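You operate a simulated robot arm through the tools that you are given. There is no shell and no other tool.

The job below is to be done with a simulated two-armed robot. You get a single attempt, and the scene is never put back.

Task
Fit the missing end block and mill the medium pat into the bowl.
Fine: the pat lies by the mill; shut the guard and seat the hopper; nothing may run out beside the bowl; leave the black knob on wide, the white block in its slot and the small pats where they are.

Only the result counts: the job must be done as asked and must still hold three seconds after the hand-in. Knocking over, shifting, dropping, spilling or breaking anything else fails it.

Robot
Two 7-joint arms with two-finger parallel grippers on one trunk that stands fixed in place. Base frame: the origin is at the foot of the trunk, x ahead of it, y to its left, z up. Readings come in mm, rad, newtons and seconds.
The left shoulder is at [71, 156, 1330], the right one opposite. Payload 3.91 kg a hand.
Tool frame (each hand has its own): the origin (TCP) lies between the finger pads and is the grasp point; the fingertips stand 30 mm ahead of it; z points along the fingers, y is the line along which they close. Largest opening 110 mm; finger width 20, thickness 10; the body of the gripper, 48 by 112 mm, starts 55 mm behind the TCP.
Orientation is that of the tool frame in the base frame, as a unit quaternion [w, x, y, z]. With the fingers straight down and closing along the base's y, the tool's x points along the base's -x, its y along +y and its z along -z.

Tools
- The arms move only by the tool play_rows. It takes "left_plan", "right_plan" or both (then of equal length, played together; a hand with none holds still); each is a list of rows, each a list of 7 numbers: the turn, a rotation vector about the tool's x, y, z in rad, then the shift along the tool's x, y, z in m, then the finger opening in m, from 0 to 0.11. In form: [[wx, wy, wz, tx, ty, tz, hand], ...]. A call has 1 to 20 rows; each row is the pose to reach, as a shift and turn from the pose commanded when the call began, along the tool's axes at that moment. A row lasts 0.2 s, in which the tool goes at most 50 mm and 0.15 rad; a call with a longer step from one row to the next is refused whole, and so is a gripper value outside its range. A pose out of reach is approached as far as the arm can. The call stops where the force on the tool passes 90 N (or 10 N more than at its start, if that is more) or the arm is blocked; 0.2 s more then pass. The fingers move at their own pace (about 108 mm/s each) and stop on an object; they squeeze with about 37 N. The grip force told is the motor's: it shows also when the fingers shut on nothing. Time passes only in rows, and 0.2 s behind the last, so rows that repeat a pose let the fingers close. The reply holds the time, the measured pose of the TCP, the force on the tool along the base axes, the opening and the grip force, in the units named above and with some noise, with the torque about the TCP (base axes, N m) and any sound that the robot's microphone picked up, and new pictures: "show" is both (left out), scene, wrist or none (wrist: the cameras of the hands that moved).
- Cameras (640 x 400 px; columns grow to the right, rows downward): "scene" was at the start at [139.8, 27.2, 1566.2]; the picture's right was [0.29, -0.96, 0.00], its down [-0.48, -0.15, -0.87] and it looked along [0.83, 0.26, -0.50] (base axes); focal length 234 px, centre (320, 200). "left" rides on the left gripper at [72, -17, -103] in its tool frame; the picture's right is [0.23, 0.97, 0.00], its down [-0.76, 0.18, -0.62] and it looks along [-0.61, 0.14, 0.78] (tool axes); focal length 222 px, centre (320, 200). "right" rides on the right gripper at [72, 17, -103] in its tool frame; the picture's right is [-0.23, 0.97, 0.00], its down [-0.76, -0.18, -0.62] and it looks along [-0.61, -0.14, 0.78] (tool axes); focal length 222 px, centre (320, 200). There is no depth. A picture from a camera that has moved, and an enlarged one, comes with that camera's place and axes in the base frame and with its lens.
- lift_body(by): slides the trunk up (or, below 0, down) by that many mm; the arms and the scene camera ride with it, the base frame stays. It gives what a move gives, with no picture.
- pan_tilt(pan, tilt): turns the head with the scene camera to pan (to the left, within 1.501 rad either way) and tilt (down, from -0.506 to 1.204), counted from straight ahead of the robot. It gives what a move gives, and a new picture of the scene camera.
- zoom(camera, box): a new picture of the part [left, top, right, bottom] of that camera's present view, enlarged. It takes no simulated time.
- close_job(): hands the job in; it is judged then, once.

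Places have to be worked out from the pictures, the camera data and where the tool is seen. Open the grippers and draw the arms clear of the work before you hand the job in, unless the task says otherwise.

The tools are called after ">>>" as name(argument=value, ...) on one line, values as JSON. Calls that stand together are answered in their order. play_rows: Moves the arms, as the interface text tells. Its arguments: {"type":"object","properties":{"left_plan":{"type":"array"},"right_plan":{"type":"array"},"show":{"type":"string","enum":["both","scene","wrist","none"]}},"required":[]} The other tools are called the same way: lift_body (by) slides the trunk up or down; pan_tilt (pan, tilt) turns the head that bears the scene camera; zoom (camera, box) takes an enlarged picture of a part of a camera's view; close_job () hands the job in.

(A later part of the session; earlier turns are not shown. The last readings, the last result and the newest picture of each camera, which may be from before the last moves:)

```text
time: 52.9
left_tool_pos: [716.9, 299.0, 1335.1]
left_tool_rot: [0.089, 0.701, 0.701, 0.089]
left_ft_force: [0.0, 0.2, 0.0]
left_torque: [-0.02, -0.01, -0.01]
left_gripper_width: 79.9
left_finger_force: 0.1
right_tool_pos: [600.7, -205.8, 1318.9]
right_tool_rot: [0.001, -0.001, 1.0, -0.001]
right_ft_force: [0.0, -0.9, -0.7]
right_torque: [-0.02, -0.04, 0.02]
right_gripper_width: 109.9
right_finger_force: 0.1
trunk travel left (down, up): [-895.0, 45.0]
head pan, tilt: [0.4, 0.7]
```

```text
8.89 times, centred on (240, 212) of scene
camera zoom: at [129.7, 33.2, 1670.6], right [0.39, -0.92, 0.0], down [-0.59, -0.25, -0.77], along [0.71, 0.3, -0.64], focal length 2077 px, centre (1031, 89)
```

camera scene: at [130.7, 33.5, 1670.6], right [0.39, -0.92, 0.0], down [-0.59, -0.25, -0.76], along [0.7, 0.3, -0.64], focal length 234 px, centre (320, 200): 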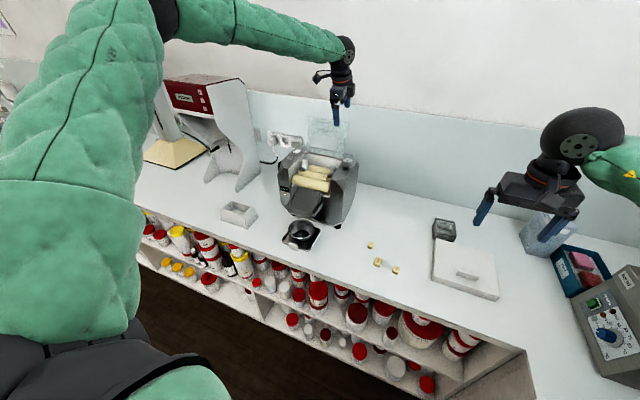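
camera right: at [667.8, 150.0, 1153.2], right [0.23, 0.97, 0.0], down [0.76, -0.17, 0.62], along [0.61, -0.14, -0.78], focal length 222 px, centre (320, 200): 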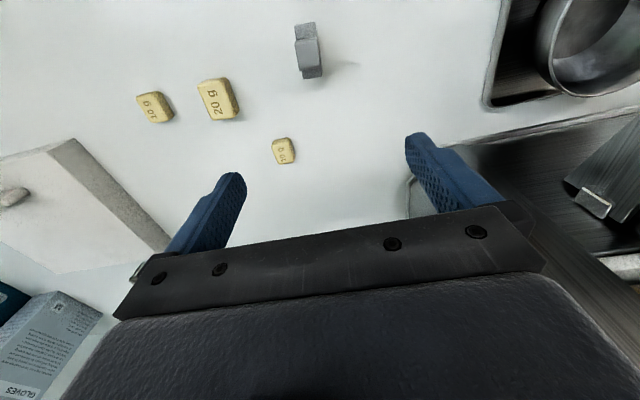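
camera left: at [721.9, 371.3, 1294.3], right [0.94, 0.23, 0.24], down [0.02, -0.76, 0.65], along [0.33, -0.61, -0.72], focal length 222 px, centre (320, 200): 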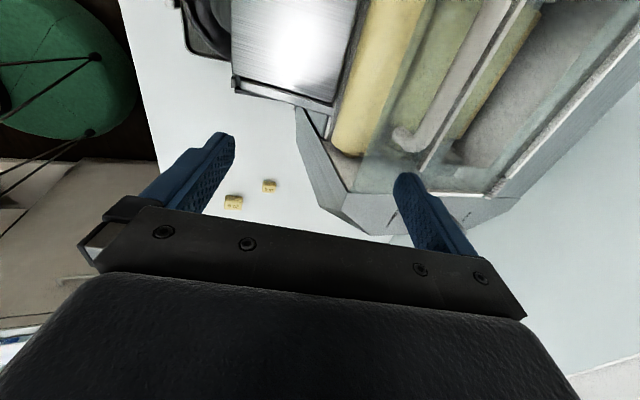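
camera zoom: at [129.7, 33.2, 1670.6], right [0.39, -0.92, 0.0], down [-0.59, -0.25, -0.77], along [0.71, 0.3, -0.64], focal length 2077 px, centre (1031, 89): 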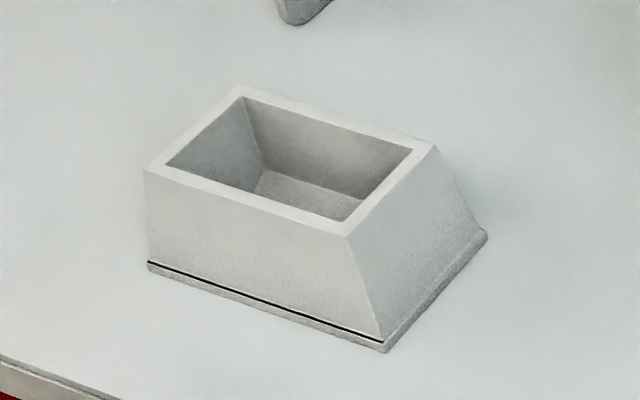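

The guard is shut and undamaged. The hopper stands near (705, 685), base about 90×150 mm with its long side along y, so I move the left hand upright above it.

>>> play_rows(left_plan=[[0.05, 0, 0, 0.044, -0.001, -0.0003, 0.11], [0.1, 0, 0, 0.088, -0.003, -0.0007, 0.11], [0.15, 0, 0, 0.132, -0.004, -0.001, 0.11], [0.2, 0, 0, 0.176, -0.005, -0.0013, 0.11], [0.25, 0, 0, 0.22, -0.006, -0.0017, 0.11], [0.25, 0, 0, 0.264, -0.008, -0.002, 0.11], [0.25, 0, 0, 0.308, -0.009, -0.0023, 0.11], [0.25, 0, 0, 0.352, -0.01, -0.0027, 0.11], [0.25, 0, 0, 0.39, -0.0116, -0.003, 0.11]])

>>> zoom(camera="left", box=[240, 0, 400, 160])

```text
time: 54.9
left_tool_pos: [706.6, 689.3, 1332.2]
left_tool_rot: [0.0, 0.707, 0.707, 0.0]
left_ft_force: [-0.2, 0.1, -0.4]
left_torque: [-0.05, 0.03, -0.02]
left_gripper_width: 110.3
left_finger_force: 0.1
right_tool_pos: [601.7, -206.2, 1319.1]
right_tool_rot: [0.0, -0.001, 1.0, -0.001]
right_ft_force: [-0.2, -0.5, 0.4]
right_torque: [0.01, 0.01, 0.01]
right_gripper_width: 109.9
right_finger_force: 0.0
trunk travel left (down, up): [-895.0, 45.0]
head pan, tilt: [0.4, 0.7]
camera scene: at [131.3, 34.4, 1670.5], right [0.39, -0.92, 0.0], down [-0.59, -0.25, -0.76], along [0.7, 0.3, -0.64], focal length 234 px, centre (320, 200)
camera left: at [689.3, 761.9, 1435.0], right [0.97, 0.23, 0.0], down [0.18, -0.76, 0.62], along [0.14, -0.61, -0.78], focal length 222 px, centre (320, 200)
```

scene: 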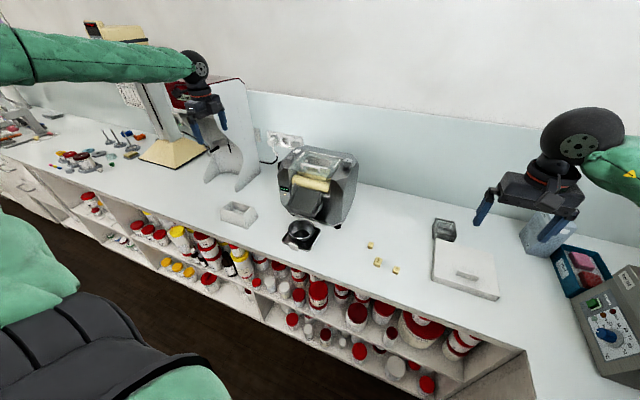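
left: 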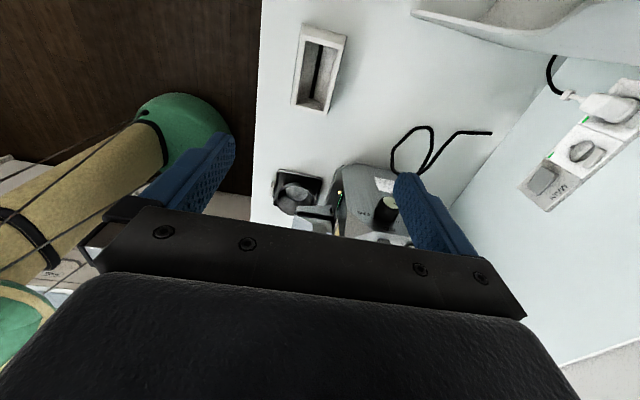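

```text
2.50 times, centred on (320, 80) of left
camera zoom: at [689.3, 761.9, 1435.0], right [0.97, 0.23, 0.0], down [0.18, -0.76, 0.62], along [0.14, -0.61, -0.78], focal length 555 px, centre (320, 500)
```

zoom: 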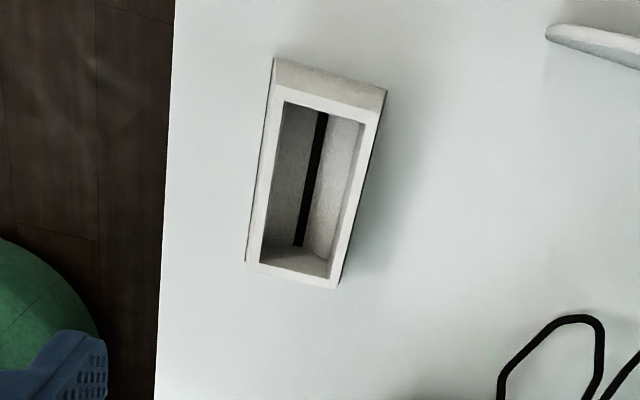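

I see the hopper's interior with a slot along its floor; its base spans about x 654–744, y 599–752. I lower the trunk by 250 mm to bring the hand down over it.

>>> lift_body(by=-250)

>>> play_rows(left_plan=[[0, 0, 0, -0.005, -0.003, 0.0, 0.11], [0, 0, 0, -0.01, -0.006, 0.0, 0.11]])

>>> zoom(camera="left", box=[200, 40, 420, 210])

>>> zoom(camera="scene", box=[190, 140, 290, 220])

```text
time: 57.5
left_tool_pos: [706.1, 689.0, 1083.2]
left_tool_rot: [0.0, 0.706, 0.708, 0.0]
left_ft_force: [-1.1, 0.0, 0.3]
left_torque: [-0.04, -0.03, 0.0]
left_gripper_width: 110.1
left_finger_force: 0.2
right_tool_pos: [601.4, -207.4, 1069.8]
right_tool_rot: [0.0, -0.001, 1.0, -0.001]
right_ft_force: [0.4, -0.3, 0.2]
right_torque: [0.0, 0.02, -0.02]
right_gripper_width: 110.1
right_finger_force: 0.0
trunk travel left (down, up): [-645.0, 295.0]
head pan, tilt: [0.4, 0.7]
```

```text
time: 58.1
left_tool_pos: [699.1, 677.6, 1082.0]
left_tool_rot: [0.0, 0.707, 0.708, 0.001]
left_ft_force: [0.4, -0.1, 0.6]
left_torque: [0.0, 0.02, 0.02]
left_gripper_width: 109.9
left_finger_force: 0.0
right_tool_pos: [601.1, -205.7, 1069.3]
right_tool_rot: [-0.001, 0.0, 1.0, -0.001]
right_ft_force: [0.6, -0.2, -0.2]
right_torque: [0.02, 0.03, -0.03]
right_gripper_width: 109.7
right_finger_force: 0.1
trunk travel left (down, up): [-645.0, 295.0]
head pan, tilt: [0.4, 0.7]
camera scene: at [131.4, 33.3, 1420.5], right [0.39, -0.92, 0.0], down [-0.59, -0.25, -0.76], along [0.7, 0.3, -0.64], focal length 234 px, centre (320, 200)
camera left: at [683.1, 750.2, 1185.4], right [0.97, 0.23, 0.0], down [0.18, -0.76, 0.62], along [0.14, -0.61, -0.78], focal length 222 px, centre (320, 200)
```

scene: 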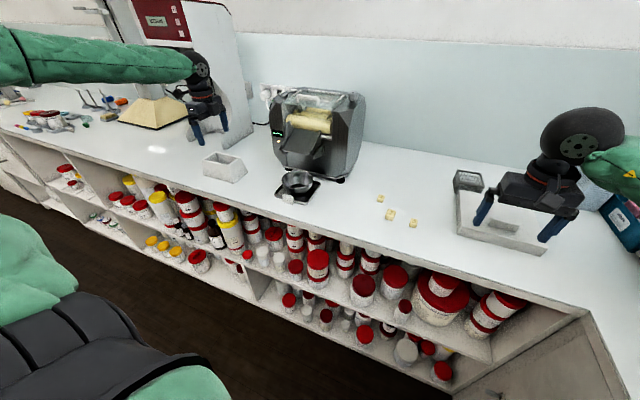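
left: 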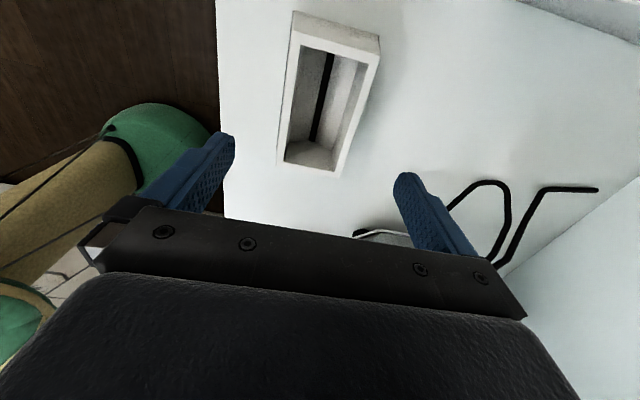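

```text
2.35 times, centred on (310, 125) of left
camera zoom: at [683.1, 750.2, 1185.4], right [0.97, 0.23, 0.0], down [0.18, -0.76, 0.62], along [0.14, -0.61, -0.78], focal length 523 px, centre (344, 376)
```

zoom: 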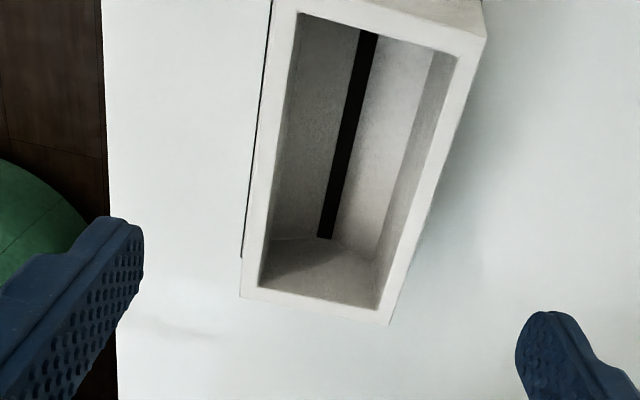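

```text
5.00 times, centred on (240, 180) of scene
camera zoom: at [131.4, 33.3, 1420.5], right [0.39, -0.92, 0.0], down [-0.59, -0.25, -0.76], along [0.7, 0.3, -0.64], focal length 1168 px, centre (720, 300)
```

zoom: 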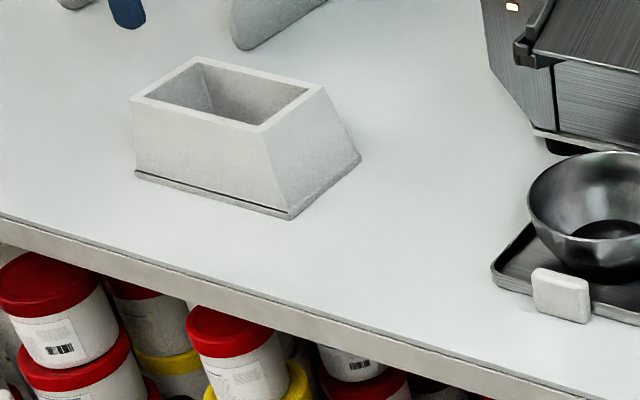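

The hopper rim is at z≈970, spanning x 663–736 and y 617–740, centred under the hand at (699.7, 678). I descend so the fingertips reach about z 925 on both long walls.

>>> play_rows(left_plan=[[0, 0, 0, 0, 0.0005, 0.04, 0.11], [0, 0, 0, 0, 0.0005, 0.08, 0.11], [0, 0, 0, 0, 0.0005, 0.105, 0.11], [0, 0, 0, 0, 0.0005, 0.127, 0.11], [0, 0, 0, 0, 0.0005, 0.127, 0.11]], show="wrist")

>>> zoom(camera="left", box=[180, 40, 460, 250])

>>> zoom(camera="scene", box=[190, 140, 270, 200])

```text
time: 59.3
left_tool_pos: [701.4, 677.9, 955.2]
left_tool_rot: [0.001, 0.707, 0.708, 0.0]
left_ft_force: [0.1, -0.3, 0.6]
left_torque: [0.03, -0.03, 0.01]
left_gripper_width: 110.3
left_finger_force: 0.0
right_tool_pos: [601.3, -206.2, 1069.4]
right_tool_rot: [0.001, -0.001, 1.0, -0.001]
right_ft_force: [0.0, -0.3, 0.5]
right_torque: [-0.03, 0.0, -0.04]
right_gripper_width: 110.0
right_finger_force: 0.1
trunk travel left (down, up): [-645.0, 295.0]
head pan, tilt: [0.4, 0.7]
camera left: at [683.7, 750.3, 1058.1], right [0.97, 0.23, 0.0], down [0.18, -0.76, 0.62], along [0.14, -0.61, -0.78], focal length 222 px, centre (320, 200)
```

left: 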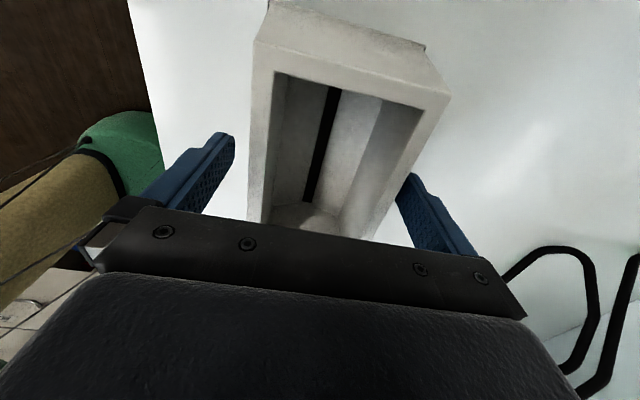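

```text
1.90 times, centred on (320, 145) of left
camera zoom: at [683.7, 750.3, 1058.1], right [0.97, 0.23, 0.0], down [0.18, -0.76, 0.62], along [0.14, -0.61, -0.78], focal length 423 px, centre (320, 305)
```

zoom: 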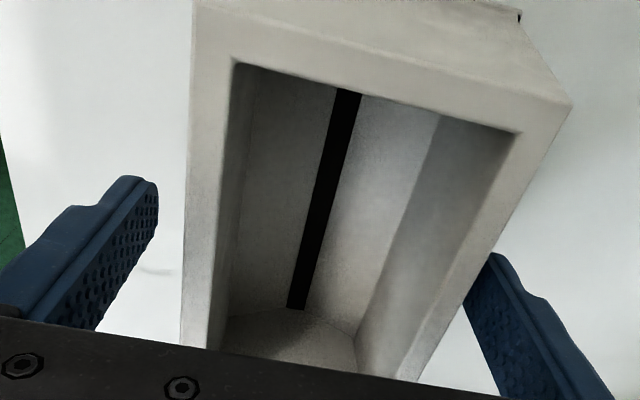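

```text
6.67 times, centred on (230, 170) of scene
camera zoom: at [131.0, 33.1, 1420.6], right [0.39, -0.92, 0.0], down [-0.59, -0.25, -0.76], along [0.7, 0.3, -0.64], focal length 1558 px, centre (920, 400)
```

zoom: 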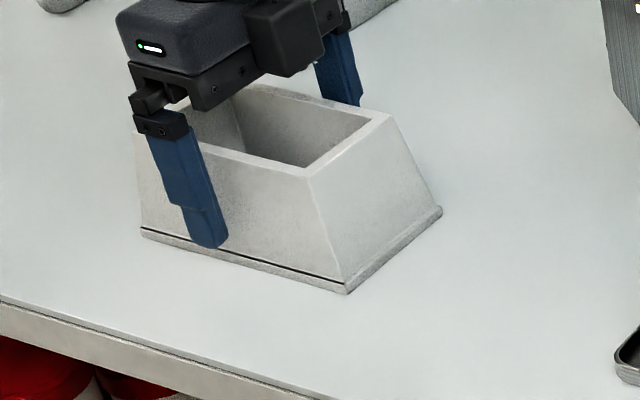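

The fingers straddle both long walls. I close the grip.

>>> play_rows(left_plan=[[0, 0, 0, 0, 0, 0, 0.095], [0, 0, 0, 0, 0, 0, 0.085], [0, 0, 0, 0, 0, 0, 0.075], [0, 0, 0, 0, 0, 0, 0.06], [0, 0, 0, 0, 0, 0, 0.05], [0, 0, 0, 0, 0, 0, 0.05]], show="wrist")

>>> zoom(camera="scene", box=[190, 140, 270, 200])

```text
time: 60.7
left_tool_pos: [700.9, 678.4, 955.9]
left_tool_rot: [0.0, 0.707, 0.707, 0.0]
left_ft_force: [0.4, -0.4, -0.2]
left_torque: [0.04, -0.1, 0.0]
left_gripper_width: 81.5
left_finger_force: 36.9
right_tool_pos: [601.8, -205.5, 1068.8]
right_tool_rot: [-0.001, -0.001, 1.0, -0.001]
right_ft_force: [0.8, -0.1, -1.2]
right_torque: [-0.01, -0.02, 0.01]
right_gripper_width: 110.0
right_finger_force: 0.0
trunk travel left (down, up): [-645.0, 295.0]
head pan, tilt: [0.4, 0.7]
camera left: at [684.0, 750.5, 1057.9], right [0.97, 0.23, 0.0], down [0.18, -0.76, 0.62], along [0.14, -0.61, -0.78], focal length 222 px, centre (320, 200)
```

left: 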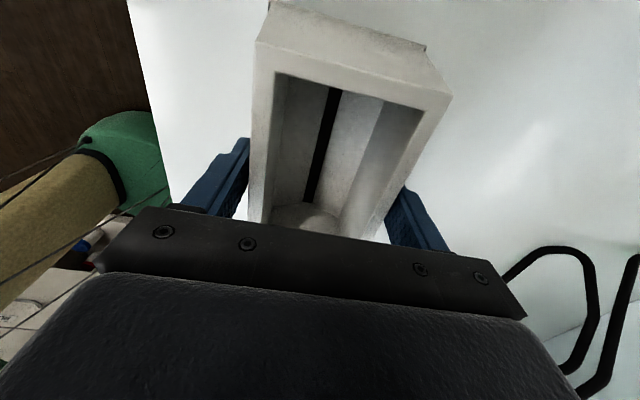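

```text
6.67 times, centred on (230, 170) of scene
camera zoom: at [131.4, 33.3, 1420.5], right [0.39, -0.92, 0.0], down [-0.59, -0.25, -0.76], along [0.7, 0.3, -0.64], focal length 1558 px, centre (920, 400)
```

zoom: 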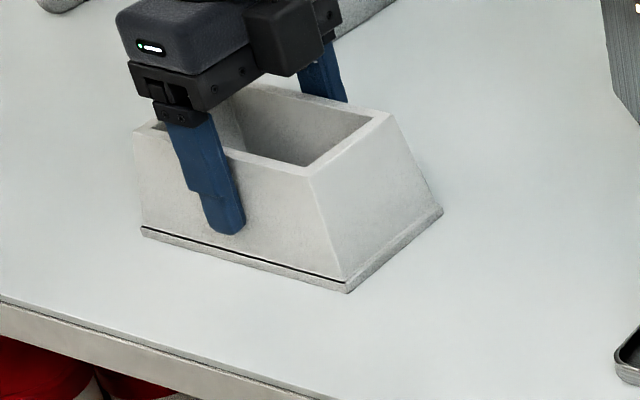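

The hopper is gripped (81.5 mm). I lift it slowly at first, then up to about z 1300.

>>> play_rows(left_plan=[[0, 0, 0, 0, 0, -0.01, 0.05], [0, 0, 0, 0, 0, -0.025, 0.05], [0, 0, 0, 0, 0, -0.05, 0.05], [0, 0, 0, 0, 0, -0.05, 0.05]], show="wrist")

>>> zoom(camera="scene", box=[190, 120, 270, 190])

```text
time: 61.7
left_tool_pos: [702.4, 679.3, 1006.2]
left_tool_rot: [0.001, 0.706, 0.708, 0.001]
left_ft_force: [0.1, -0.1, -1.7]
left_torque: [-0.02, 0.02, 0.0]
left_gripper_width: 81.7
left_finger_force: 36.6
right_tool_pos: [602.3, -205.8, 1068.2]
right_tool_rot: [0.0, -0.001, 1.0, -0.001]
right_ft_force: [-0.8, 0.4, -0.4]
right_torque: [0.0, -0.01, -0.03]
right_gripper_width: 110.2
right_finger_force: 0.1
trunk travel left (down, up): [-645.0, 295.0]
head pan, tilt: [0.4, 0.7]
camera left: at [684.1, 751.0, 1107.9], right [0.97, 0.23, 0.0], down [0.18, -0.76, 0.62], along [0.14, -0.61, -0.78], focal length 222 px, centre (320, 200)
```

left: 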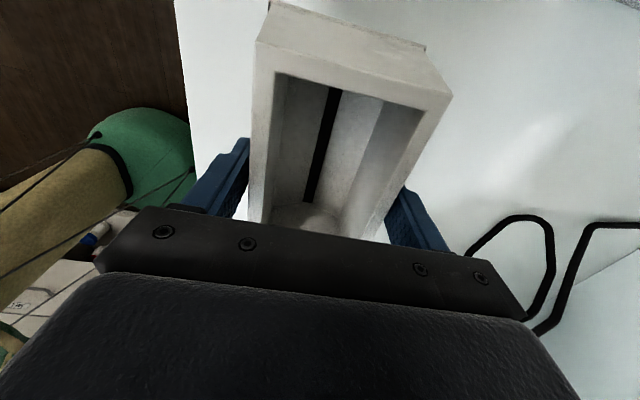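

```text
5.71 times, centred on (230, 155) of scene
camera zoom: at [132.0, 33.8, 1420.4], right [0.39, -0.92, 0.0], down [-0.59, -0.25, -0.76], along [0.7, 0.3, -0.64], focal length 1335 px, centre (834, 457)
```

zoom: 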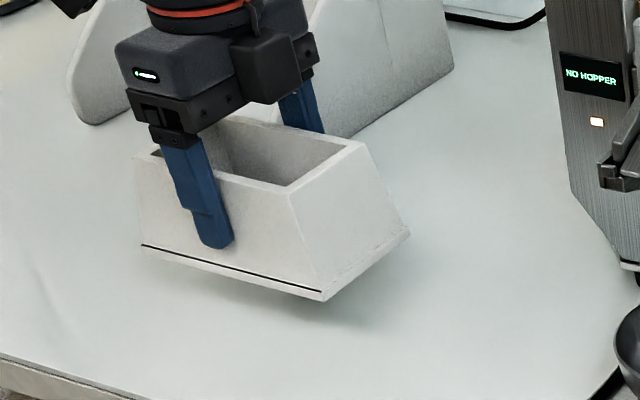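

It hangs level. I raise it to z≈1300 and carry it to above the guard frame.

>>> play_rows(left_plan=[[0, 0, 0, 0, 0, -0.042, 0.05], [0, 0, 0, 0, 0, -0.084, 0.05], [0, 0, 0, 0, 0, -0.126, 0.05], [0, 0, 0, 0, 0, -0.168, 0.05], [0, 0, 0, 0, 0, -0.21, 0.05], [0, 0, 0, 0, 0, -0.252, 0.05], [0, 0, 0, 0, 0, -0.294, 0.05], [0, 0, 0, -0.035, 0.0217, -0.294, 0.05], [0, 0, 0, -0.07, 0.0433, -0.294, 0.05], [0, 0, 0, -0.104, 0.065, -0.294, 0.05], [0, 0, 0, -0.139, 0.0867, -0.294, 0.05], [0, 0, 0, -0.174, 0.1083, -0.294, 0.05], [0, 0, 0, -0.209, 0.13, -0.294, 0.05], [0, 0, 0, -0.243, 0.1517, -0.294, 0.05], [0, 0, 0, -0.278, 0.1733, -0.294, 0.05], [0, 0, 0, -0.313, 0.195, -0.294, 0.05], [0, 0, 0, -0.313, 0.195, -0.294, 0.05]])

>>> zoom(camera="left", box=[180, 0, 460, 250])

>>> zoom(camera="scene", box=[260, 30, 380, 150])

```text
time: 65.3
left_tool_pos: [895.1, 367.8, 1299.2]
left_tool_rot: [0.001, 0.707, 0.707, 0.001]
left_ft_force: [-0.9, 1.7, -2.1]
left_torque: [0.0, 0.02, -0.03]
left_gripper_width: 81.6
left_finger_force: 37.1
right_tool_pos: [601.2, -205.9, 1069.4]
right_tool_rot: [0.001, -0.001, 1.0, -0.002]
right_ft_force: [0.3, -0.4, 0.1]
right_torque: [0.0, -0.01, -0.05]
right_gripper_width: 110.1
right_finger_force: 0.2
trunk travel left (down, up): [-645.0, 295.0]
head pan, tilt: [0.4, 0.7]
camera scene: at [130.7, 34.6, 1420.6], right [0.39, -0.92, 0.0], down [-0.59, -0.25, -0.76], along [0.7, 0.3, -0.64], focal length 234 px, centre (320, 200)
camera left: at [877.6, 440.2, 1402.5], right [0.97, 0.23, 0.0], down [0.18, -0.76, 0.62], along [0.14, -0.61, -0.78], focal length 222 px, centre (320, 200)
```

scene: 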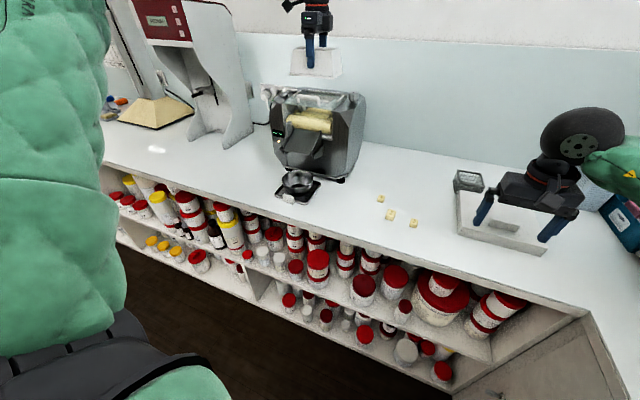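
left: 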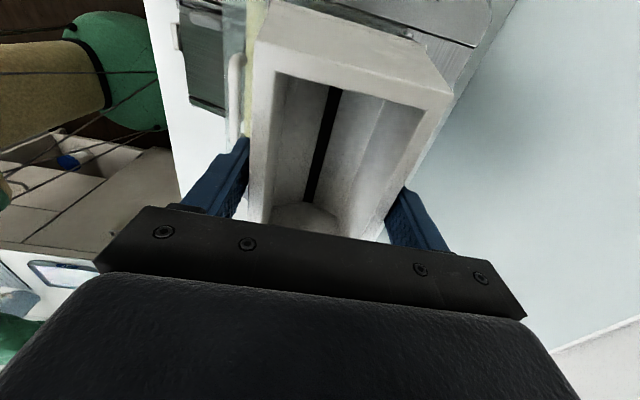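

```text
1.60 times, centred on (320, 125) of left
camera zoom: at [877.6, 440.2, 1402.5], right [0.97, 0.23, 0.0], down [0.18, -0.76, 0.62], along [0.14, -0.61, -0.78], focal length 355 px, centre (320, 320)
```

zoom: 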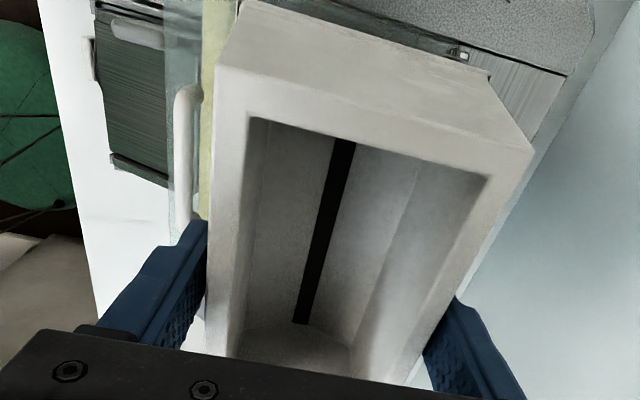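

```text
3.33 times, centred on (320, 90) of scene
camera zoom: at [130.7, 34.6, 1420.6], right [0.39, -0.92, 0.0], down [-0.59, -0.25, -0.76], along [0.7, 0.3, -0.64], focal length 779 px, centre (320, 567)
```

zoom: 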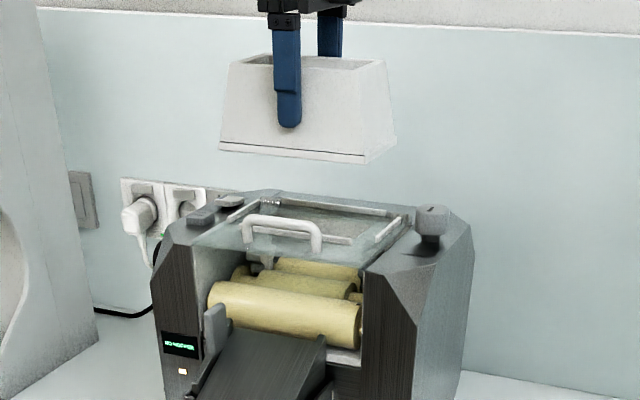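

The frame formed by the white strips is centred at about (896.8, 362.8) with about 95×156 mm inside, versus the hopper's 90×152 mm base. I shift to that centre and lower to roughly 10 mm above the strips.

>>> play_rows(left_plan=[[0, 0, 0, -0.0025, 0.0008, 0.018, 0.05], [0, 0, 0, -0.005, 0.0015, 0.036, 0.05], [0, 0, 0, -0.005, 0.0015, 0.054, 0.05], [0, 0, 0, -0.005, 0.0015, 0.054, 0.05], [0, 0, 0, -0.005, 0.0015, 0.054, 0.05]], show="wrist")

>>> zoom(camera="scene", box=[270, 60, 370, 150])

>>> zoom(camera="left", box=[180, 0, 460, 250])

```text
time: 66.5
left_tool_pos: [896.0, 360.7, 1245.3]
left_tool_rot: [0.0, 0.707, 0.708, 0.001]
left_ft_force: [-0.1, 0.1, -1.6]
left_torque: [-0.04, 0.01, 0.0]
left_gripper_width: 81.8
left_finger_force: 37.1
right_tool_pos: [602.2, -205.3, 1068.7]
right_tool_rot: [-0.001, -0.001, 1.0, -0.001]
right_ft_force: [-0.6, 0.0, 0.0]
right_torque: [0.03, -0.01, 0.02]
right_gripper_width: 109.9
right_finger_force: 0.2
trunk travel left (down, up): [-645.0, 295.0]
head pan, tilt: [0.4, 0.7]
camera left: at [880.5, 432.7, 1348.3], right [0.97, 0.23, 0.0], down [0.18, -0.76, 0.62], along [0.14, -0.61, -0.78], focal length 222 px, centre (320, 200)
```

left: 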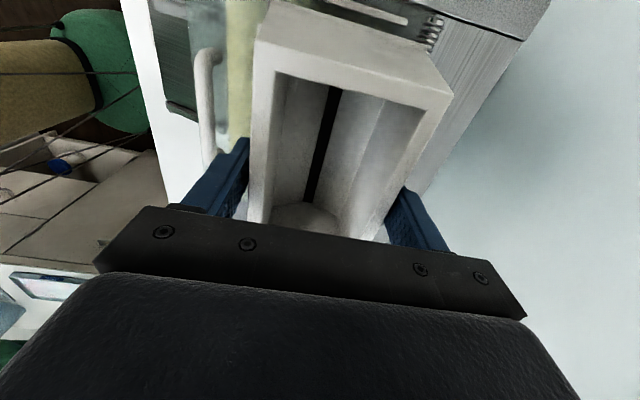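

```text
4.44 times, centred on (320, 105) of scene
camera zoom: at [131.9, 33.2, 1420.5], right [0.39, -0.92, 0.0], down [-0.59, -0.25, -0.76], along [0.7, 0.3, -0.64], focal length 1038 px, centre (320, 622)
```

zoom: 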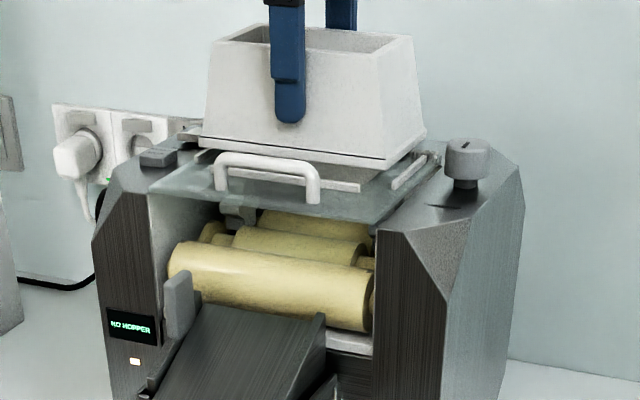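

```text
1.60 times, centred on (320, 125) of left
camera zoom: at [880.5, 432.7, 1348.3], right [0.97, 0.23, 0.0], down [0.18, -0.76, 0.62], along [0.14, -0.61, -0.78], focal length 355 px, centre (320, 320)
```

zoom: 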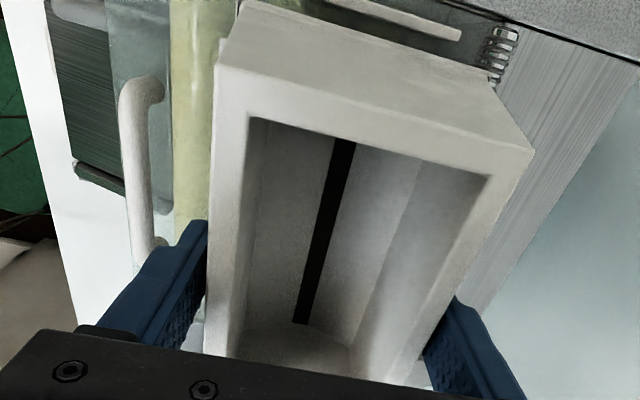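

I zoom closely on the hopper base relative to the strips.

>>> zoom(camera="scene", box=[325, 75, 355, 110])

>>> zoom(camera="scene", box=[285, 80, 320, 110])

>>> zoom(camera="left", box=[270, 0, 460, 80])

```text
11.43 times, centred on (340, 92) of scene
camera zoom: at [131.9, 33.2, 1420.5], right [0.39, -0.92, 0.0], down [-0.59, -0.25, -0.76], along [0.7, 0.3, -0.64], focal length 2670 px, centre (91, 1429)
```

zoom: 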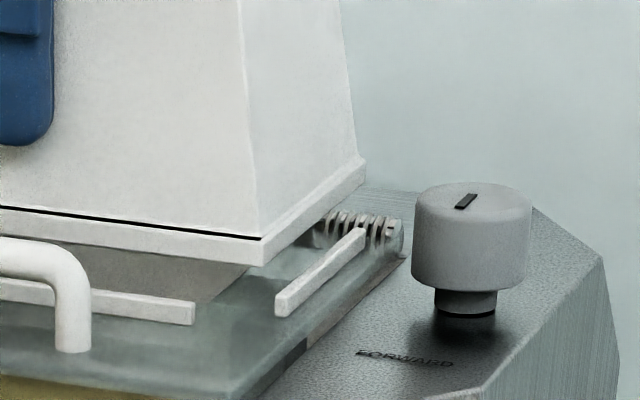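

```text
13.33 times, centred on (302, 95) of scene
camera zoom: at [131.9, 33.2, 1420.5], right [0.39, -0.92, 0.0], down [-0.59, -0.25, -0.76], along [0.7, 0.3, -0.64], focal length 3115 px, centre (553, 1600)
```

zoom: 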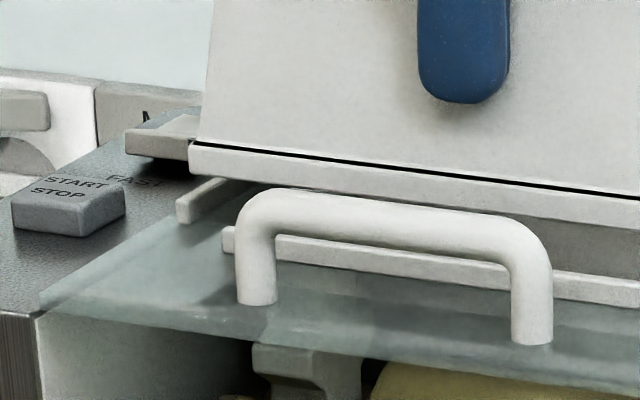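

```text
3.37 times, centred on (365, 40) of left
camera zoom: at [880.5, 432.7, 1348.3], right [0.97, 0.23, 0.0], down [0.18, -0.76, 0.62], along [0.14, -0.61, -0.78], focal length 748 px, centre (168, 739)
```

zoom: 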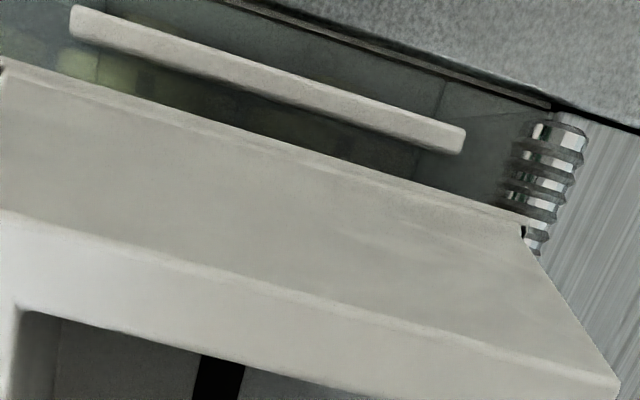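

Comparing both views, the base sits about 4 mm too far to −y while x is centred. I shift +3.8 mm in y and lower 9 mm.

>>> play_rows(left_plan=[[0, 0, 0, 0.0038, 0, 0.0, 0.05], [0, 0, 0, 0.0038, 0, 0.003, 0.05], [0, 0, 0, 0.0038, 0, 0.006, 0.05], [0, 0, 0, 0.0038, 0, 0.009, 0.05], [0, 0, 0, 0.0038, 0, 0.009, 0.05]], show="wrist")

>>> zoom(camera="scene", box=[325, 75, 355, 110])

>>> zoom(camera="scene", box=[285, 80, 320, 110])

>>> zoom(camera="left", box=[270, 0, 460, 80])

```text
time: 67.7
left_tool_pos: [897.7, 365.6, 1235.4]
left_tool_rot: [0.0, 0.707, 0.707, 0.001]
left_ft_force: [0.3, 0.0, -1.9]
left_torque: [-0.02, 0.03, -0.02]
left_gripper_width: 81.9
left_finger_force: 37.4
right_tool_pos: [602.0, -206.0, 1069.3]
right_tool_rot: [0.001, -0.002, 1.0, -0.001]
right_ft_force: [0.5, 0.1, 0.4]
right_torque: [-0.03, -0.01, 0.0]
right_gripper_width: 110.0
right_finger_force: 0.2
trunk travel left (down, up): [-645.0, 295.0]
head pan, tilt: [0.4, 0.7]
camera left: at [880.7, 436.4, 1339.4], right [0.97, 0.23, 0.0], down [0.18, -0.76, 0.62], along [0.14, -0.61, -0.78], focal length 222 px, centre (320, 200)
```

left: 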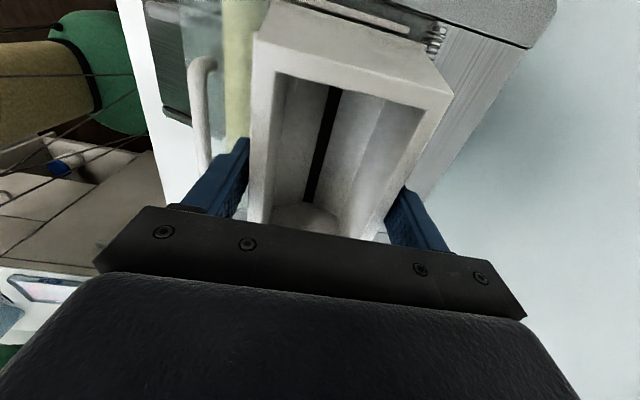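

```text
11.43 times, centred on (340, 92) of scene
camera zoom: at [131.7, 33.2, 1420.5], right [0.39, -0.92, 0.0], down [-0.59, -0.25, -0.76], along [0.7, 0.3, -0.64], focal length 2670 px, centre (91, 1429)
```

zoom: 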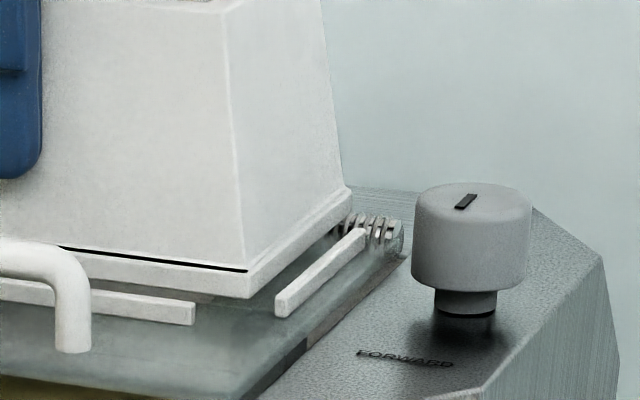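

```text
13.33 times, centred on (302, 95) of scene
camera zoom: at [131.7, 33.2, 1420.5], right [0.39, -0.92, 0.0], down [-0.59, -0.25, -0.76], along [0.7, 0.3, -0.64], focal length 3115 px, centre (553, 1600)
```

zoom: 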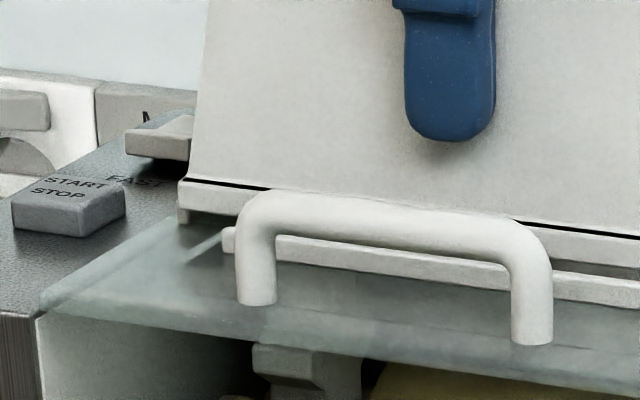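

```text
3.37 times, centred on (365, 40) of left
camera zoom: at [880.7, 436.4, 1339.4], right [0.97, 0.23, 0.0], down [0.18, -0.76, 0.62], along [0.14, -0.61, -0.78], focal length 748 px, centre (168, 739)
```

zoom: 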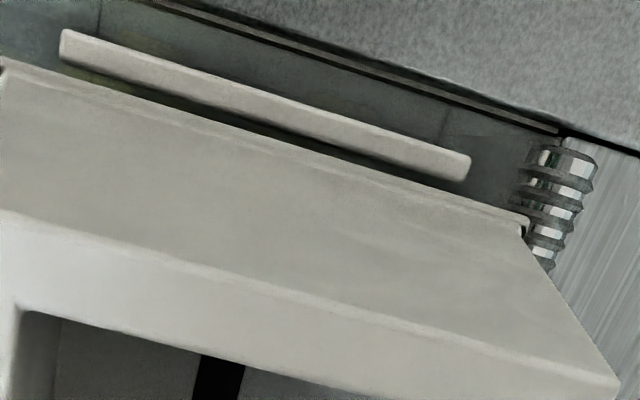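

The remaining offsets read about +1.7 mm in y and +2.2 mm in x from centre. I correct both and lower in small steps until the base touches the guard.

>>> play_rows(left_plan=[[0, 0, 0, -0.0017, -0.0022, 0.0, 0.05], [0, 0, 0, -0.0017, -0.0022, 0.002, 0.05], [0, 0, 0, -0.0017, -0.0022, 0.004, 0.05], [0, 0, 0, -0.0017, -0.0022, 0.006, 0.05], [0, 0, 0, -0.0017, -0.0022, 0.006, 0.05]], show="wrist")

>>> zoom(camera="scene", box=[325, 75, 355, 110])

>>> zoom(camera="left", box=[270, 0, 460, 80])

```text
time: 68.9
left_tool_pos: [895.5, 363.9, 1231.6]
left_tool_rot: [0.001, 0.706, 0.708, 0.0]
left_ft_force: [0.1, -0.9, -1.1]
left_torque: [-0.03, -0.03, -0.01]
left_gripper_width: 81.6
left_finger_force: 36.7
right_tool_pos: [601.5, -206.5, 1069.1]
right_tool_rot: [0.0, 0.0, 1.0, -0.001]
right_ft_force: [0.0, -0.1, -0.8]
right_torque: [-0.01, -0.01, 0.0]
right_gripper_width: 110.2
right_finger_force: 0.1
trunk travel left (down, up): [-645.0, 295.0]
head pan, tilt: [0.4, 0.7]
camera left: at [878.4, 434.9, 1333.3], right [0.97, 0.23, 0.0], down [0.18, -0.76, 0.62], along [0.14, -0.61, -0.78], focal length 222 px, centre (320, 200)
```

left: 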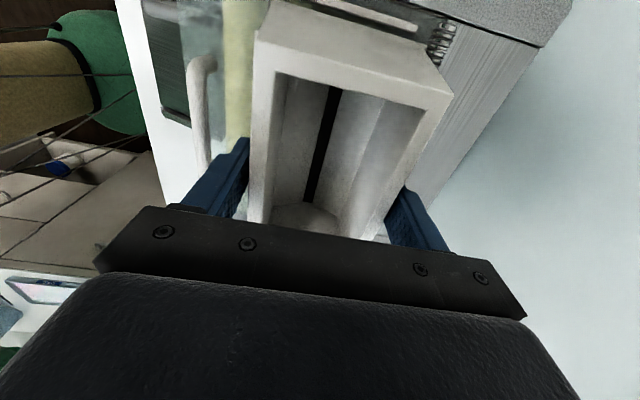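

```text
11.43 times, centred on (340, 92) of scene
camera zoom: at [131.7, 33.2, 1420.5], right [0.39, -0.92, 0.0], down [-0.59, -0.25, -0.76], along [0.7, 0.3, -0.64], focal length 2670 px, centre (91, 1429)
```

zoom: 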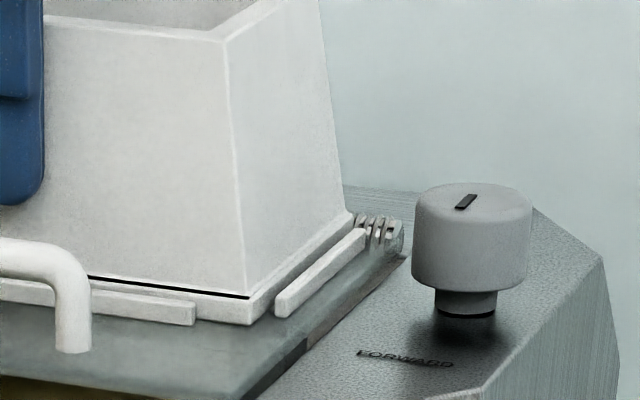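

```text
3.37 times, centred on (365, 40) of left
camera zoom: at [878.4, 434.9, 1333.3], right [0.97, 0.23, 0.0], down [0.18, -0.76, 0.62], along [0.14, -0.61, -0.78], focal length 748 px, centre (168, 739)
```

zoom: 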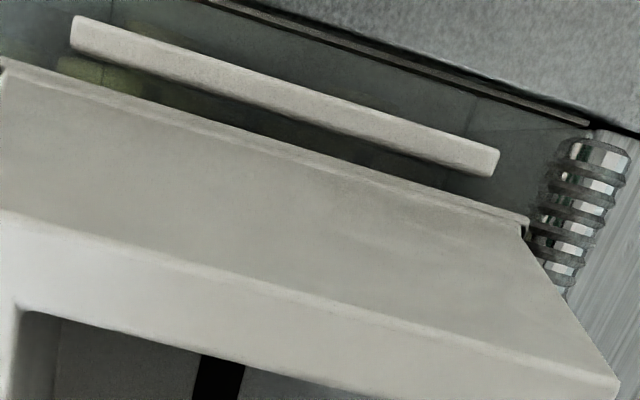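

The base has gone between the strips. I lower a few more millimetres until contact shows.

>>> play_rows(left_plan=[[0, 0, 0, 0, 0, 0.0015, 0.05], [0, 0, 0, 0, 0, 0.003, 0.05], [0, 0, 0, 0, 0, 0.004, 0.05], [0, 0, 0, 0, 0, 0.004, 0.05]], show="none")

>>> zoom(camera="scene", box=[270, 75, 355, 145])

>>> zoom(camera="scene", box=[265, 125, 295, 150])

```text
time: 69.9
left_tool_pos: [893.5, 363.2, 1229.9]
left_tool_rot: [0.002, 0.707, 0.707, 0.001]
left_ft_force: [10.6, 5.6, 31.5]
left_torque: [0.06, -0.32, 0.05]
left_gripper_width: 81.8
left_finger_force: 36.9
right_tool_pos: [599.6, -207.6, 1069.9]
right_tool_rot: [0.0, -0.001, 1.0, -0.001]
right_ft_force: [0.0, 0.4, -0.5]
right_torque: [0.01, 0.01, -0.02]
right_gripper_width: 109.7
right_finger_force: 0.0
trunk travel left (down, up): [-645.0, 295.0]
head pan, tilt: [0.4, 0.7]
```

```text
5.71 times, centred on (312, 110) of scene
camera zoom: at [129.8, 32.5, 1421.0], right [0.39, -0.92, 0.0], down [-0.59, -0.25, -0.77], along [0.71, 0.3, -0.64], focal length 1335 px, centre (363, 714)
```

zoom: 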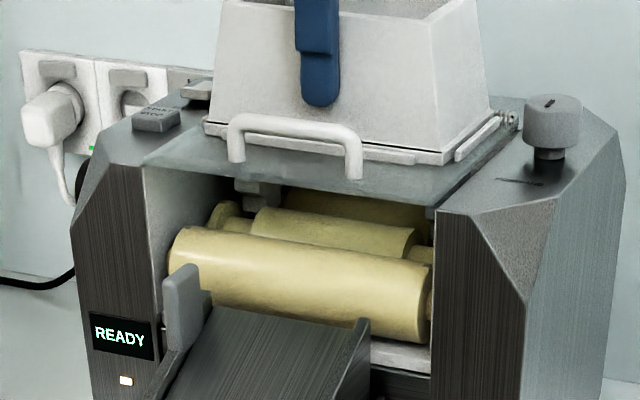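

```text
16.00 times, centred on (280, 138) of scene
camera zoom: at [129.8, 32.5, 1421.0], right [0.39, -0.92, 0.0], down [-0.59, -0.25, -0.77], along [0.71, 0.3, -0.64], focal length 3738 px, centre (960, 1200)
```

zoom: 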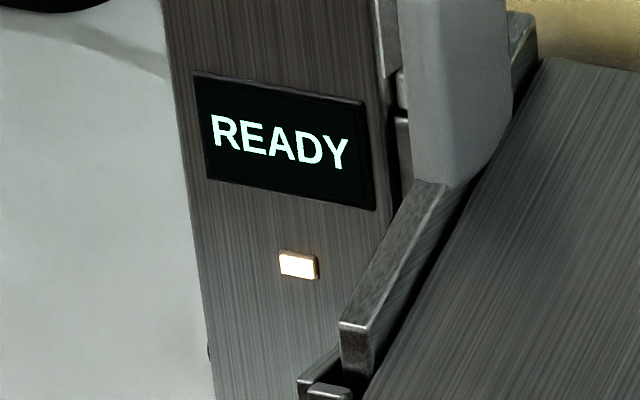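

Contact at 31 N and the display reads READY: the hopper is seated. I relax the push, open the fingers moderately and rise straight up.

>>> play_rows(left_plan=[[0, 0, 0, 0, 0.001, -0.003, 0.05], [0, 0, 0, 0, 0.001, -0.003, 0.085], [0, 0, 0, 0, 0.001, -0.003, 0.095], [0, 0, 0, 0, 0.001, -0.003, 0.098], [0, 0, 0, 0, 0.001, -0.02, 0.098], [0, 0, 0, 0, 0.001, -0.05, 0.098], [0, 0, 0, 0, 0.001, -0.09, 0.098], [0, 0, 0, 0, 0.001, -0.13, 0.098]], show="wrist")

>>> zoom(camera="scene", box=[265, 65, 360, 150])

>>> zoom(camera="left", box=[200, 0, 440, 210])

```text
time: 71.7
left_tool_pos: [894.5, 362.0, 1357.3]
left_tool_rot: [0.0, 0.707, 0.708, 0.001]
left_ft_force: [-0.3, 0.6, 0.7]
left_torque: [0.04, 0.0, 0.04]
left_gripper_width: 98.1
left_finger_force: 0.0
right_tool_pos: [601.1, -207.4, 1069.3]
right_tool_rot: [0.0, 0.0, 1.0, 0.0]
right_ft_force: [-0.7, -0.4, 0.0]
right_torque: [0.01, 0.03, -0.01]
right_gripper_width: 110.0
right_finger_force: 0.0
trunk travel left (down, up): [-645.0, 295.0]
head pan, tilt: [0.4, 0.7]
camera left: at [877.9, 434.1, 1460.4], right [0.97, 0.23, 0.0], down [0.18, -0.76, 0.62], along [0.14, -0.61, -0.78], focal length 222 px, centre (320, 200)
```

left: 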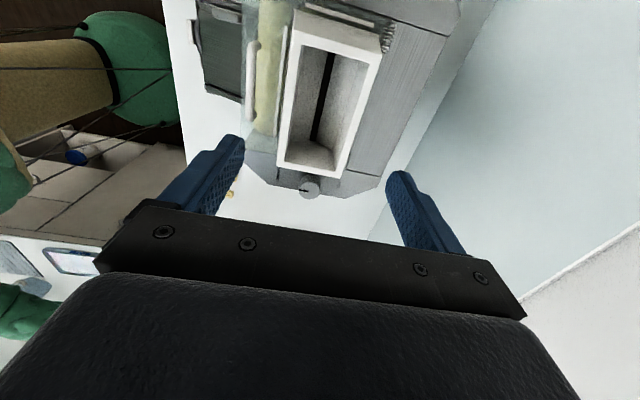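

```text
4.71 times, centred on (312, 108) of scene
camera zoom: at [130.7, 32.4, 1420.6], right [0.39, -0.92, 0.0], down [-0.59, -0.25, -0.77], along [0.7, 0.3, -0.64], focal length 1100 px, centre (355, 635)
```

zoom: 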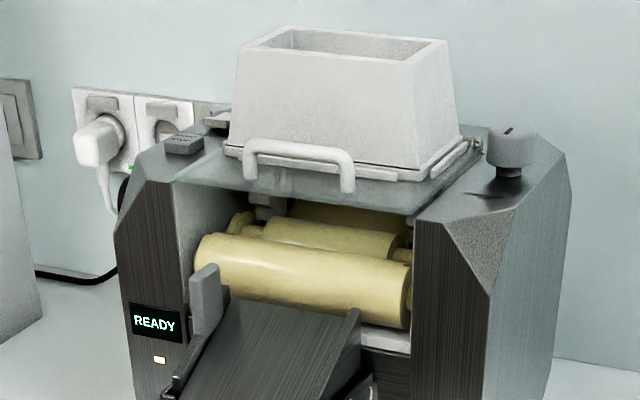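

```text
1.90 times, centred on (320, 105) of left
camera zoom: at [877.9, 434.1, 1460.4], right [0.97, 0.23, 0.0], down [0.18, -0.76, 0.62], along [0.14, -0.61, -0.78], focal length 423 px, centre (320, 381)
```

zoom: 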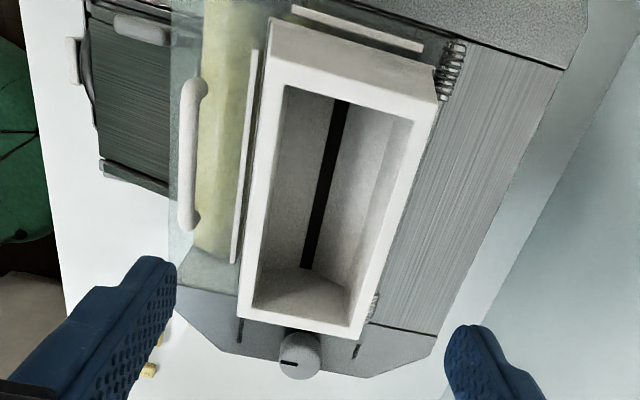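

The hopper stays seated and READY. Next the 20 g (medium) pat near (703, 36): I bring the left hand over it.

>>> play_rows(left_plan=[[0, 0, 0, -0.035, -0.021, 0.0, 0.08], [0, 0, 0, -0.071, -0.042, 0.0, 0.08], [0, 0, 0, -0.107, -0.063, 0.0, 0.08], [0, 0, 0, -0.143, -0.085, 0.0, 0.08], [0, 0, 0, -0.179, -0.106, 0.0, 0.08], [0, 0, 0, -0.215, -0.127, 0.0, 0.08], [0, 0, 0, -0.25, -0.149, 0.0, 0.08], [0, 0, 0, -0.286, -0.17, 0.0, 0.08], [0, 0, 0, -0.322, -0.191, 0.0, 0.08], [0, 0, 0, -0.322, -0.191, 0.045, 0.08], [0, 0, 0, -0.322, -0.191, 0.09, 0.08], [0, 0, 0, -0.322, -0.191, 0.135, 0.08], [0, 0, 0, -0.322, -0.191, 0.18, 0.08], [0, 0, 0, -0.322, -0.191, 0.225, 0.08], [0, 0, 0, -0.322, -0.191, 0.27, 0.08], [0, 0, 0, -0.322, -0.191, 0.27, 0.08]])

>>> zoom(camera="left", box=[240, 40, 400, 190])

>>> zoom(camera="scene", box=[360, 180, 430, 240])

```text
time: 75.1
left_tool_pos: [700.1, 58.8, 1089.4]
left_tool_rot: [0.001, 0.706, 0.708, 0.001]
left_ft_force: [0.5, 0.4, -0.2]
left_torque: [0.0, 0.0, -0.01]
left_gripper_width: 80.1
left_finger_force: 0.1
left hand out of reach, approached as far as the arm can: row 8, 9, 10, 11, 12, 13, 14, 15, 16
right_tool_pos: [600.4, -206.2, 1069.7]
right_tool_rot: [0.0, -0.001, 1.0, -0.001]
right_ft_force: [-0.8, -0.1, 0.2]
right_torque: [0.04, -0.02, 0.01]
right_gripper_width: 109.8
right_finger_force: 0.1
trunk travel left (down, up): [-645.0, 295.0]
head pan, tilt: [0.4, 0.7]
camera scene: at [131.2, 33.1, 1420.5], right [0.39, -0.92, 0.0], down [-0.59, -0.25, -0.76], along [0.7, 0.3, -0.64], focal length 234 px, centre (320, 200)
camera left: at [682.4, 130.2, 1191.4], right [0.97, 0.23, 0.0], down [0.18, -0.76, 0.62], along [0.14, -0.61, -0.78], focal length 222 px, centre (320, 200)
```

scene: 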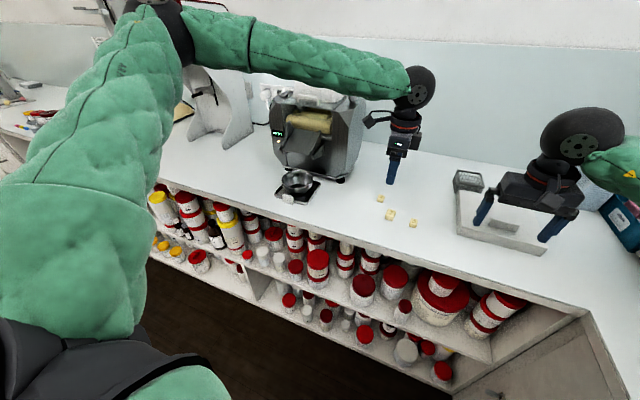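
left: 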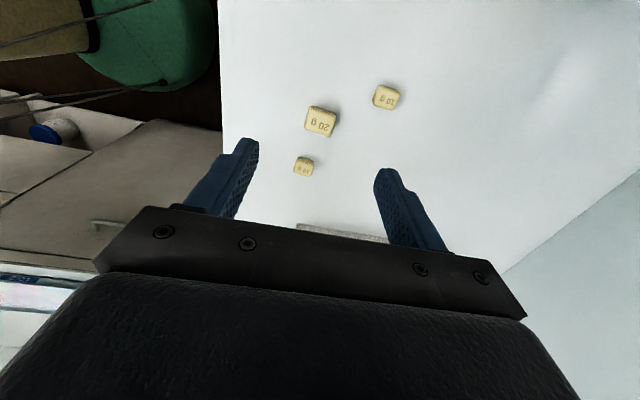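

```text
2.67 times, centred on (320, 115) of left
camera zoom: at [682.4, 130.2, 1191.4], right [0.97, 0.23, 0.0], down [0.18, -0.76, 0.62], along [0.14, -0.61, -0.78], focal length 592 px, centre (320, 427)
```

zoom: 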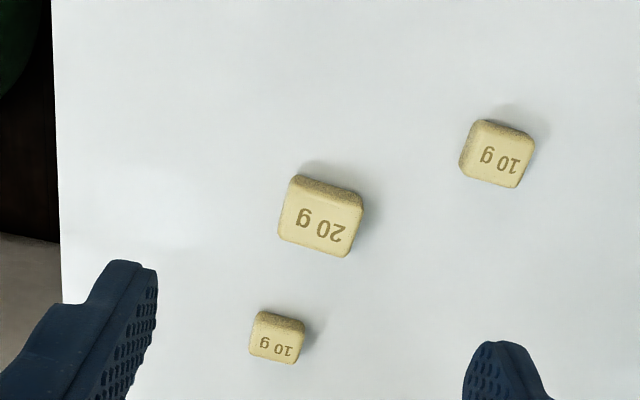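

```text
6.67 times, centred on (395, 210) of scene
camera zoom: at [131.2, 33.1, 1420.5], right [0.39, -0.92, 0.0], down [-0.59, -0.25, -0.76], along [0.7, 0.3, -0.64], focal length 1558 px, centre (-180, 133)
```

zoom: 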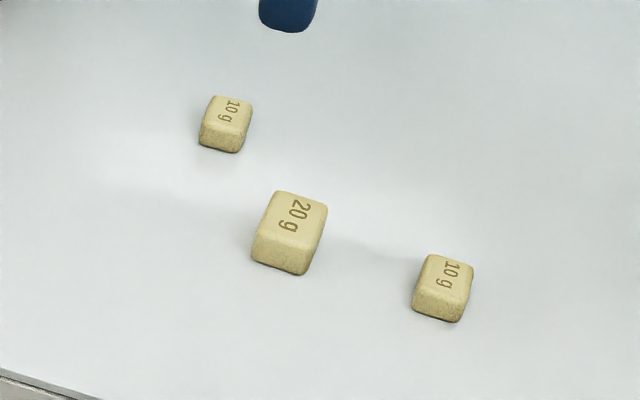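

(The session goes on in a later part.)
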